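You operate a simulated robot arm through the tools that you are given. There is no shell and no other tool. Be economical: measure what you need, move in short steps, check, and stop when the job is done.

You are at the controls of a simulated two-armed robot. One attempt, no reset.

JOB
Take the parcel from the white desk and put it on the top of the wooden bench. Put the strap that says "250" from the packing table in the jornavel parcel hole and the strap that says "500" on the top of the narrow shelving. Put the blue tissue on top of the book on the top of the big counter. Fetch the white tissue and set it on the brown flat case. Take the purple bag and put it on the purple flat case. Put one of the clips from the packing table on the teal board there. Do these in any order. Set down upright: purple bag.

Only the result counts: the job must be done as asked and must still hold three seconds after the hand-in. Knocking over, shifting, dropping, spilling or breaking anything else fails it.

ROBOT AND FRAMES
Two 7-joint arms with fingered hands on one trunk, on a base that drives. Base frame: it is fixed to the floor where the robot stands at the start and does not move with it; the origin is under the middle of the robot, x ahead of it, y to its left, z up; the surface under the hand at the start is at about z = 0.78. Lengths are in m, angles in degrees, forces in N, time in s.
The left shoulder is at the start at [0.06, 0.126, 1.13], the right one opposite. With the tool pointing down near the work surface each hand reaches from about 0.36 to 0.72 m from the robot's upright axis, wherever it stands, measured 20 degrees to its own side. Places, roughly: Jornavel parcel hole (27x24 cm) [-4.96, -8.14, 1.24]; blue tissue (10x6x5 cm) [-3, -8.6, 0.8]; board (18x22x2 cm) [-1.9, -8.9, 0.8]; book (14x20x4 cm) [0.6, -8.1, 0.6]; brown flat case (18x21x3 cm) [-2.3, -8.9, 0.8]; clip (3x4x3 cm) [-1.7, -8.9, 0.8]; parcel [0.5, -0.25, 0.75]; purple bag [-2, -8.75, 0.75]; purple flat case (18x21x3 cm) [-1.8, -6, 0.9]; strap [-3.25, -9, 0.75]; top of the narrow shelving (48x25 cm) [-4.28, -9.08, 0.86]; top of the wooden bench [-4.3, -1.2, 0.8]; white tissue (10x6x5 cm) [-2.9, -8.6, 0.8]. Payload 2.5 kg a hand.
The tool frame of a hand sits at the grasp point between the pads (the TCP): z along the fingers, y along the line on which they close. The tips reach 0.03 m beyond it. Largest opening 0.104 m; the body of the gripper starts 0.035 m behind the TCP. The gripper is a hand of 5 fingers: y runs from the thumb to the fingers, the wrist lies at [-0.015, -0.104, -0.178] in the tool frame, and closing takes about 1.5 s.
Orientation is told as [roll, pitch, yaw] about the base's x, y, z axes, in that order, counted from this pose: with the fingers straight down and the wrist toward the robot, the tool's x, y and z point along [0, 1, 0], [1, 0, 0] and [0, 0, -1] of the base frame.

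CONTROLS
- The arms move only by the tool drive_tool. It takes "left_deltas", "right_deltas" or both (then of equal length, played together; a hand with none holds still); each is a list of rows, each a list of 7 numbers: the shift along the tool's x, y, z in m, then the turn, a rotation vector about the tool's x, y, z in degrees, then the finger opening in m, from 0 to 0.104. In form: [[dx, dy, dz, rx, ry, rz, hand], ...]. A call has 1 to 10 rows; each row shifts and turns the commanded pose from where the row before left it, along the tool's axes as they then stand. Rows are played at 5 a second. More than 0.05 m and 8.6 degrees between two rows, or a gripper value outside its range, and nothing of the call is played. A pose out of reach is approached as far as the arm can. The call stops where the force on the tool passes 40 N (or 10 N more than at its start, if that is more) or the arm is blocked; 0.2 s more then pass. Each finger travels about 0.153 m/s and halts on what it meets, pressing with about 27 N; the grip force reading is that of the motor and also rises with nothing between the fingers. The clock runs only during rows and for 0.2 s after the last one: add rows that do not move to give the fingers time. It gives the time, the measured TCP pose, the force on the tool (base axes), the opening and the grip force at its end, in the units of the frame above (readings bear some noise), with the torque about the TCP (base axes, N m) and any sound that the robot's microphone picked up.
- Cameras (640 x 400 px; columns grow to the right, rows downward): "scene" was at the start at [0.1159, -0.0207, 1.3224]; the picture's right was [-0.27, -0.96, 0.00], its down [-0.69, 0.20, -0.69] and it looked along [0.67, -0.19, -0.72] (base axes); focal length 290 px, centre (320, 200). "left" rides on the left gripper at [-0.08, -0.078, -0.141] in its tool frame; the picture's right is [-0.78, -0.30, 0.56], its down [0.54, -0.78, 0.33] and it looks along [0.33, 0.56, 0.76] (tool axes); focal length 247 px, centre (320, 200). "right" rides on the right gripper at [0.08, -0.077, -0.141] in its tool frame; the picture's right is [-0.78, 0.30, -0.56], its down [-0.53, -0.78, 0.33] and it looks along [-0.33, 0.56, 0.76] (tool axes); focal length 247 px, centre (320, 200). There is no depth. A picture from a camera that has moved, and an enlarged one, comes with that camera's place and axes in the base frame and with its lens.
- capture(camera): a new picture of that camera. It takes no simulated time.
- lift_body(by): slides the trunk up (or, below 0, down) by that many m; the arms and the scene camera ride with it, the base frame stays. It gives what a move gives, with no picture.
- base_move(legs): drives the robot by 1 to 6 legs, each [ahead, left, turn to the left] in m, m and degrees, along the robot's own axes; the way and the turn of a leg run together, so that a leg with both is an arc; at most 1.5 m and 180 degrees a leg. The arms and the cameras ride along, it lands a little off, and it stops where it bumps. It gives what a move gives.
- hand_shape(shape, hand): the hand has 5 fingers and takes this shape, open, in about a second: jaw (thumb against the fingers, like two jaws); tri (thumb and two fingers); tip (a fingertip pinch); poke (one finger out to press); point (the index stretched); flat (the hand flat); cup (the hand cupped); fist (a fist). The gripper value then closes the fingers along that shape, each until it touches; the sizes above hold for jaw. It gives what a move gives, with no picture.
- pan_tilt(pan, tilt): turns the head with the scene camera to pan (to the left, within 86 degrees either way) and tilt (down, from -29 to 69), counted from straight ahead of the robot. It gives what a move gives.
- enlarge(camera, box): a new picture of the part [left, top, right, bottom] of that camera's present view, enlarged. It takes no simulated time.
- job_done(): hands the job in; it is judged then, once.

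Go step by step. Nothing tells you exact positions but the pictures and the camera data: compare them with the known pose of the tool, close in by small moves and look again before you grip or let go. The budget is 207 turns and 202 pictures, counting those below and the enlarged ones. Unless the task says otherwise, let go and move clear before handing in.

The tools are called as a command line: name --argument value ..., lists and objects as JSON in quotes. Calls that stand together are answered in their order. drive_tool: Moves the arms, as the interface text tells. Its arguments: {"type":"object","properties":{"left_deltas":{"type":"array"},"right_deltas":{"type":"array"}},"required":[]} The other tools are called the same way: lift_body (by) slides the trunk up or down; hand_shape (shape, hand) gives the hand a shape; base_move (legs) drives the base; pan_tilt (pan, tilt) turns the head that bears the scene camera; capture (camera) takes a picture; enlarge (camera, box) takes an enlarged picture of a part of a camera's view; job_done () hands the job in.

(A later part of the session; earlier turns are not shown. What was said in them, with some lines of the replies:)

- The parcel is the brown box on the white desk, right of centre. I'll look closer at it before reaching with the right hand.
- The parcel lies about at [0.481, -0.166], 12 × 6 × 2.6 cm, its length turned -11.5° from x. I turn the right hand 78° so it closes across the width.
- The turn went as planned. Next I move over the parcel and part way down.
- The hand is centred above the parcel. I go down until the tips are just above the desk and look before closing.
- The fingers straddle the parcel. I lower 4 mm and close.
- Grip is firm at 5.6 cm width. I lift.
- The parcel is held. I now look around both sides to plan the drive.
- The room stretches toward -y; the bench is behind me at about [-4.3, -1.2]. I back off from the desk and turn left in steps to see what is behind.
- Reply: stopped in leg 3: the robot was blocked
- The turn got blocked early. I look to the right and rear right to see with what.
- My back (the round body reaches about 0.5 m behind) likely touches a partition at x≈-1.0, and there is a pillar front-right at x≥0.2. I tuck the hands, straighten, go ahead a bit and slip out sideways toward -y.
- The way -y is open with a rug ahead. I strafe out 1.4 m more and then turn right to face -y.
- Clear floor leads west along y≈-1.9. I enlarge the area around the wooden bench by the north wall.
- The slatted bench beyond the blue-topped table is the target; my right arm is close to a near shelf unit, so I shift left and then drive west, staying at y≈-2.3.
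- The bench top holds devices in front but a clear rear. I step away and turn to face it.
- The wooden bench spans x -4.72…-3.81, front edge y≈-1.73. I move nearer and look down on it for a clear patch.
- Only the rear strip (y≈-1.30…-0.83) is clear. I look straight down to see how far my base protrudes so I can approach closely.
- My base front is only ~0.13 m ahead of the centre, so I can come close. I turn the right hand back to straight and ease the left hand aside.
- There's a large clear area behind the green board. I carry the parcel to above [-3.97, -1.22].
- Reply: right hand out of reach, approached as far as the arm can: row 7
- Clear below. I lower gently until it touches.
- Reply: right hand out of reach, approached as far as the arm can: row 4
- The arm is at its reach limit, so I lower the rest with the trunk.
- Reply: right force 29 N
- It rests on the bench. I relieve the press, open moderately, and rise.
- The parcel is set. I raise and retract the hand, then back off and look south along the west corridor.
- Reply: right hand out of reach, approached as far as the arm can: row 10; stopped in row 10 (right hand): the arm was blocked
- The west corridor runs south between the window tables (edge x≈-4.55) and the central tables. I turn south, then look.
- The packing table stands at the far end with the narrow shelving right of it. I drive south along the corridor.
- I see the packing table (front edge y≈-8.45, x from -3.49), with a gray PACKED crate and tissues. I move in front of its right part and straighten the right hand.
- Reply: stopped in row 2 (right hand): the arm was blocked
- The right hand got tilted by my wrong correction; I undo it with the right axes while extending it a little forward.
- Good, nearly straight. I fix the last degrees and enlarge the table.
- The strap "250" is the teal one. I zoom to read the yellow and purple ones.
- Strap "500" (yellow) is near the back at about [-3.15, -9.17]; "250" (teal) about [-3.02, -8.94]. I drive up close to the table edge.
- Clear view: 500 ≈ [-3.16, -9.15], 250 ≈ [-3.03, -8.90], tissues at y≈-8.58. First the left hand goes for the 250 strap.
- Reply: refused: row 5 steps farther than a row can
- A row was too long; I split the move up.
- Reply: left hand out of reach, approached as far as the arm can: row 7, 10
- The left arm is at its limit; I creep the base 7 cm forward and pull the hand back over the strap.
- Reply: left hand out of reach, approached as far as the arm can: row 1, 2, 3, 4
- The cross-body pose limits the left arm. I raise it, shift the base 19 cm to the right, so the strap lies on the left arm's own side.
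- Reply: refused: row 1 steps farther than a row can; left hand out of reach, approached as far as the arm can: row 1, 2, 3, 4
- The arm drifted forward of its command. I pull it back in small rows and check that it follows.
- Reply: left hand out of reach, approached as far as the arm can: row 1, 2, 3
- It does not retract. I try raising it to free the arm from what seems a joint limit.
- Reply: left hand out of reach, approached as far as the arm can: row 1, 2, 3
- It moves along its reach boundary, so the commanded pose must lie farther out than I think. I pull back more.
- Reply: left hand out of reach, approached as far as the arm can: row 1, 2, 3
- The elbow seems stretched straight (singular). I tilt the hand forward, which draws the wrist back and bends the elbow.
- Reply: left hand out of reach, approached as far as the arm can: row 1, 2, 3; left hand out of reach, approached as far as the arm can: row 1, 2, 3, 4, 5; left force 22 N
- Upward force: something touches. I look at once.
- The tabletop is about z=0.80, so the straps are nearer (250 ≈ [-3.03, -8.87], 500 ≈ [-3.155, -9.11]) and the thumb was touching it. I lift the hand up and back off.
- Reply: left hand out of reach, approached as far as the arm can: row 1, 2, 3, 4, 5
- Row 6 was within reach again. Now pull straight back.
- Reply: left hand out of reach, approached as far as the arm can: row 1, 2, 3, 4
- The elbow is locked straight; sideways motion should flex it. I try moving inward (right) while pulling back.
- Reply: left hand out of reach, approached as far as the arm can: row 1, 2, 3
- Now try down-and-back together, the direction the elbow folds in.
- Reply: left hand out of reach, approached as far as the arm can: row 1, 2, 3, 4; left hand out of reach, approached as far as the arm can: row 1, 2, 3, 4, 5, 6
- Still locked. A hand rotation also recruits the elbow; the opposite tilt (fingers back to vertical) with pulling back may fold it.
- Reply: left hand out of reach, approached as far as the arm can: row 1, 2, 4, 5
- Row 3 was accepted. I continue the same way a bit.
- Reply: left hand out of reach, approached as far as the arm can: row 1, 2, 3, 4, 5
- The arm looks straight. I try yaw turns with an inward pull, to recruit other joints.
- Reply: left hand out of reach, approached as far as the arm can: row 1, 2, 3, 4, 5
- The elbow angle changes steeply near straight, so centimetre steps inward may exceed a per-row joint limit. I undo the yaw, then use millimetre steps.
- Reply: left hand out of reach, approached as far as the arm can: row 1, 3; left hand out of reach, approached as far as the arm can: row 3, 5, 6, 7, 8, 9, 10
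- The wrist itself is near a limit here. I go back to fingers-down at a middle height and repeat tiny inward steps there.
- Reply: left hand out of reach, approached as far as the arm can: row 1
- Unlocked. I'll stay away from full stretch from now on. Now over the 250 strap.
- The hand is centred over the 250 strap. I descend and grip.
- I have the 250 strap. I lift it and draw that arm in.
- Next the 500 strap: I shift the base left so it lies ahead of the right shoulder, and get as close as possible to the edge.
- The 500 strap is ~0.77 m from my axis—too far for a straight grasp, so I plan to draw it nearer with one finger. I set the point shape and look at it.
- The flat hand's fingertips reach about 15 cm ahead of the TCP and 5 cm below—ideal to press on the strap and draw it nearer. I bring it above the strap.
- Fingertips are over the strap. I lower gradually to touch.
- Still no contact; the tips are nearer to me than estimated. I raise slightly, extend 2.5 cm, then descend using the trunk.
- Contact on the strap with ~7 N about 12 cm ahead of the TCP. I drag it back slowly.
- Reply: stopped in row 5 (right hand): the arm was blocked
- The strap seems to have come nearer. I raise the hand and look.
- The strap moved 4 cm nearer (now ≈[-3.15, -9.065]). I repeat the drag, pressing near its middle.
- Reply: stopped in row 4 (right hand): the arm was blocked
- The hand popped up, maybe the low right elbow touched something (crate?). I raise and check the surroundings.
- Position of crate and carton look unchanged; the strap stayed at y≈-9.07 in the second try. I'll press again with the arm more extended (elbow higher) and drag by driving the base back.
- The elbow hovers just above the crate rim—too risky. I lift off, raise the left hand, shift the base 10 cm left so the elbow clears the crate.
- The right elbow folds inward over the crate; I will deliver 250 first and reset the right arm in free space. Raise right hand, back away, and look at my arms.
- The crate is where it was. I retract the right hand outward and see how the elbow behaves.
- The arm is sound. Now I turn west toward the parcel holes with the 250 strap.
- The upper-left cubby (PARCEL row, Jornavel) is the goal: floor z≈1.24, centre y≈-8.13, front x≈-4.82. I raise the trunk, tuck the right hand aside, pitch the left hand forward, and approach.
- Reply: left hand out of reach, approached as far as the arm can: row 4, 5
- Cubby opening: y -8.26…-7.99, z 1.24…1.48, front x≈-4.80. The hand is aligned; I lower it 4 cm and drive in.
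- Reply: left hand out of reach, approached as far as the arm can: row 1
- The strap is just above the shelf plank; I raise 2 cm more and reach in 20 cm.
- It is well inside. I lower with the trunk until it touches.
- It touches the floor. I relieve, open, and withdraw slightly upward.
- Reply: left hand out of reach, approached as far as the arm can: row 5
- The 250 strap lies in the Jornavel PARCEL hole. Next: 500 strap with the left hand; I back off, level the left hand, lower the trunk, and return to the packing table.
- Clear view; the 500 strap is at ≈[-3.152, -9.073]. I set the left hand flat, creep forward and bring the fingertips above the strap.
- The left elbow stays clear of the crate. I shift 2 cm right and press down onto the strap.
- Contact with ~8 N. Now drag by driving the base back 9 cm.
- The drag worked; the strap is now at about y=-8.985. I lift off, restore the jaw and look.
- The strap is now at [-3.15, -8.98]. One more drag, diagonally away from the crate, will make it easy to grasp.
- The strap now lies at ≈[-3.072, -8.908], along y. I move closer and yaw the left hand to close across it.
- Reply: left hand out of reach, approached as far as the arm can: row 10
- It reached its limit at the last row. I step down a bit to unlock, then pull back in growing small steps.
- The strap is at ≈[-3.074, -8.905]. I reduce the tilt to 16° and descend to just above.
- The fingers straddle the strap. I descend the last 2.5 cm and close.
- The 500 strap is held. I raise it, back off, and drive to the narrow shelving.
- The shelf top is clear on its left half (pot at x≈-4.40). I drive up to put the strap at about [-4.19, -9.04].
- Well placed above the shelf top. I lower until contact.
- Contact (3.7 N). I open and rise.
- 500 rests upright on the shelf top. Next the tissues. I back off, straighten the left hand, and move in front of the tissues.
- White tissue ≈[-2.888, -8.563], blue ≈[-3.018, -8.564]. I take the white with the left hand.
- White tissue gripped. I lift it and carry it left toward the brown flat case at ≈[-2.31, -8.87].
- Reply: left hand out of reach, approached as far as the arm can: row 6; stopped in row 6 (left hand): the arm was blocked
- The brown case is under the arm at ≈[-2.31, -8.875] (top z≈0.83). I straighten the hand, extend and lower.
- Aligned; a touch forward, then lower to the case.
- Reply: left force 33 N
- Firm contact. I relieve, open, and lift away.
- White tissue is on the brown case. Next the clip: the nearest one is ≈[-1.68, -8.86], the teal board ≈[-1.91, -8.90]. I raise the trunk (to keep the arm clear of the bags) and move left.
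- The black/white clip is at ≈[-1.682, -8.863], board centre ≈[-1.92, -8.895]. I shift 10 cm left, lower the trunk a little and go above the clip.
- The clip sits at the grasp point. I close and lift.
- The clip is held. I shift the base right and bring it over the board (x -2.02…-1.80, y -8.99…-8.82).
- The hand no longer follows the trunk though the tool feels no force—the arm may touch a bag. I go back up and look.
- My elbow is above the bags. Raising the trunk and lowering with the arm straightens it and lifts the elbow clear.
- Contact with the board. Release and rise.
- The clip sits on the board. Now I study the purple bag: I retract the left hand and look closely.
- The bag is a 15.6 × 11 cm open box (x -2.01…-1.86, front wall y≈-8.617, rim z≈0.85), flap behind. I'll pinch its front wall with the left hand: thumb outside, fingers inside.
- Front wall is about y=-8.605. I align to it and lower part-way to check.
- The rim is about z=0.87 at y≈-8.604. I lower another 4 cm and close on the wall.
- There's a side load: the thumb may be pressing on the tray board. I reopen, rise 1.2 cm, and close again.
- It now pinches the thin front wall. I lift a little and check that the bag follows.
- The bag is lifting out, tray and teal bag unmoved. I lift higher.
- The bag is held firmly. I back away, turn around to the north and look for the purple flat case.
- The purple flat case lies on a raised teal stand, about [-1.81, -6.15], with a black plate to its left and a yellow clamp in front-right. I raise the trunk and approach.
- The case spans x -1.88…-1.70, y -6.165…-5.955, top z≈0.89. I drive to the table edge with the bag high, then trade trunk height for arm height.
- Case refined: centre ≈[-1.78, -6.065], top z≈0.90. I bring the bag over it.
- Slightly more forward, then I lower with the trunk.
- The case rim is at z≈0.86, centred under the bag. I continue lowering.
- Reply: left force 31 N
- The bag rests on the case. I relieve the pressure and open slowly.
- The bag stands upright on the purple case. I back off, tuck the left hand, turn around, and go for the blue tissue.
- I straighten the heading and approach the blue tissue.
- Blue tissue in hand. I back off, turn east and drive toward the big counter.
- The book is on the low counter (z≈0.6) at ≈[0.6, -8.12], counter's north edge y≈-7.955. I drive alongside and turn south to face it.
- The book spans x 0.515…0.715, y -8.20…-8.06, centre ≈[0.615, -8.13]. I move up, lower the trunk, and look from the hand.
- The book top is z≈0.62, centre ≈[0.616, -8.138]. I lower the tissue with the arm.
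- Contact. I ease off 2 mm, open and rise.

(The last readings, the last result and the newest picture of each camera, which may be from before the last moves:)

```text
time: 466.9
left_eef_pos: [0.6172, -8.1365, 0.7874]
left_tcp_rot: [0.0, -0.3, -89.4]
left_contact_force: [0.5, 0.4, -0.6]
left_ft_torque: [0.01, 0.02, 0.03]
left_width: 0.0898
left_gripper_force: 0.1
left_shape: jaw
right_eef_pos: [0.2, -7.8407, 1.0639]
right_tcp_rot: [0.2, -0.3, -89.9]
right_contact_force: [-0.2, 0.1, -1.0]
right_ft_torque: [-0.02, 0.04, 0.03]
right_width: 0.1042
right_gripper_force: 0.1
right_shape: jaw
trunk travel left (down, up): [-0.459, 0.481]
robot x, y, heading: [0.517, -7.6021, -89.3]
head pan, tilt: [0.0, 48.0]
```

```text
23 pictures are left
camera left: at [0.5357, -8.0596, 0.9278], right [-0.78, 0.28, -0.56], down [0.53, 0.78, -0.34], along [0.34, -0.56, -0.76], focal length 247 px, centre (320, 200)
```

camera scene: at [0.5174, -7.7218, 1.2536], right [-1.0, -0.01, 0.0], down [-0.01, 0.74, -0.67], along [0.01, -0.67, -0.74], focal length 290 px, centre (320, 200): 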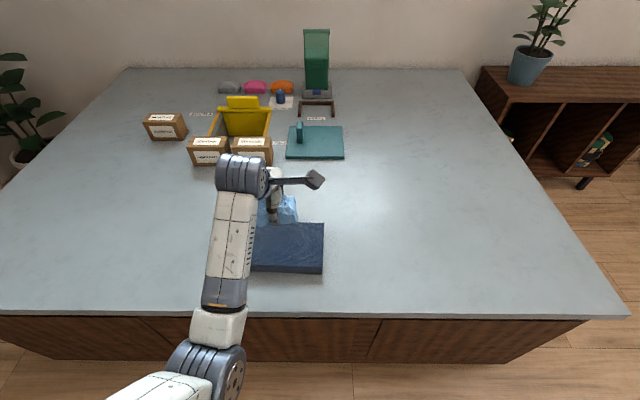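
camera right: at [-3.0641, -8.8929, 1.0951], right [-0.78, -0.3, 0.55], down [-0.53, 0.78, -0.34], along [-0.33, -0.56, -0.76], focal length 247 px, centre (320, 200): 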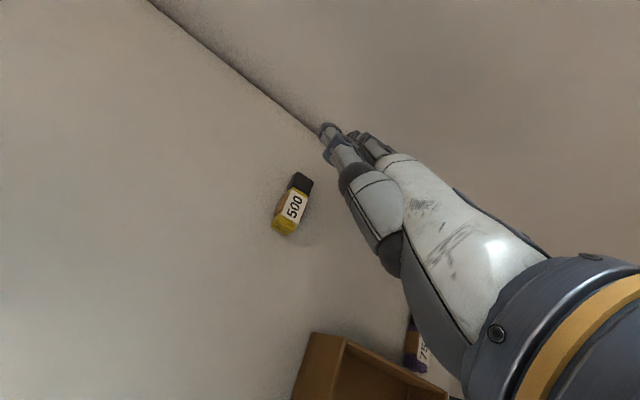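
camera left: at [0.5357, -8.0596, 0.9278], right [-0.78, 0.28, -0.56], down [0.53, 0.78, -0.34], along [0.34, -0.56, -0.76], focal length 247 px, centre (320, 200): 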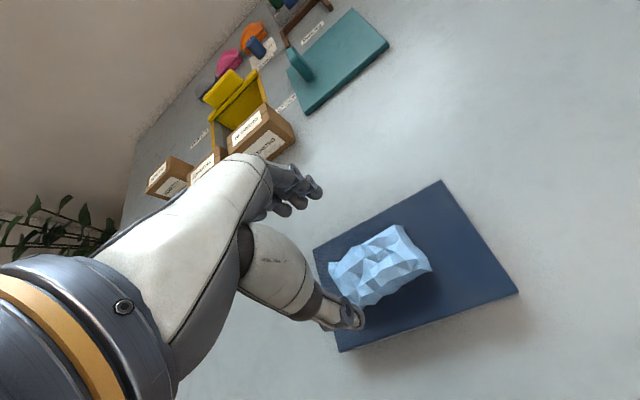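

All seven items are placed. I raise the hand and move clear before handing in.

lift_body --by 0.15

base_move --legs '[[-0.15, 0, 0]]'

capture --camera "scene"

```text
time: 468.7
left_eef_pos: [0.6182, -8.1365, 0.9361]
left_tcp_rot: [-0.1, -0.3, -89.3]
left_contact_force: [0.2, -0.7, 0.0]
left_ft_torque: [0.01, -0.02, 0.02]
left_width: 0.0898
left_gripper_force: 0.1
left_shape: jaw
right_eef_pos: [0.2014, -7.8407, 1.2146]
right_tcp_rot: [0.2, -0.2, -89.8]
right_contact_force: [-0.2, -0.6, -0.3]
right_ft_torque: [0.01, 0.01, -0.02]
right_width: 0.1042
right_gripper_force: 0.0
right_shape: jaw
trunk travel left (down, up): [-0.609, 0.331]
robot x, y, heading: [0.5163, -7.6033, -89.4]
head pan, tilt: [0.0, 48.0]
```

```text
time: 470.1
left_eef_pos: [0.6162, -7.9862, 0.9374]
left_tcp_rot: [0.0, -0.4, -89.3]
left_contact_force: [0.4, 0.2, 0.1]
left_ft_torque: [-0.03, 0.01, -0.01]
left_width: 0.0899
left_gripper_force: 0.1
left_shape: jaw
right_eef_pos: [0.1991, -7.6902, 1.2156]
right_tcp_rot: [0.2, -0.1, -89.6]
right_contact_force: [-0.1, 0.6, 0.0]
right_ft_torque: [0.02, -0.01, -0.02]
right_width: 0.1039
right_gripper_force: 0.0
right_shape: jaw
trunk travel left (down, up): [-0.609, 0.331]
robot x, y, heading: [0.5193, -7.4578, -89.7]
head pan, tilt: [0.0, 48.0]
```

```text
22 pictures are left
camera scene: at [0.5162, -7.5723, 1.4037], right [-1.0, -0.01, 0.0], down [-0.01, 0.74, -0.67], along [0.01, -0.67, -0.74], focal length 290 px, centre (320, 200)
```

scene: 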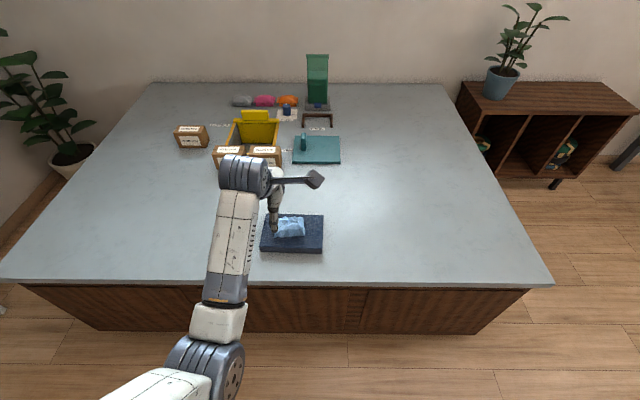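

The blue tissue lies on the book, and all other items were seen in place after release. I hand the job in.

job_done

```text
The job is handed in.
```

I placed all seven items, moved clear and handed the job in; no result has come back.

- **Parcel:** on the wooden bench, in the clear area behind the devices.
- **Strap "250":** in the Jornavel parcel hole (upper row).
- **Strap "500":** on the top of the narrow shelving. I had to drag it closer across the packing table before I could grip it.
- **White tissue:** on the brown flat case.
- **Clip:** on the teal board.
- **Purple bag:** upright on the purple flat case.
- **Blue tissue:** on the book on the big counter.

Three contacts could count against the "no shifting" rule:

- **Start desk:** my first turn was blocked after about 8°, probably by a partition behind me. Nothing looked disturbed.
- **Crate:** the right arm was blocked twice near the gray PACKED crate, and its elbow may have touched the rim. The crate measured in the same place afterwards, to within 1–2 cm.
- **Bag tray:** the left arm may have brushed the bags while I lowered the clip. The thumb also pressed on the tray's front board while I gripped the purple bag. The tray looked unmoved both times.
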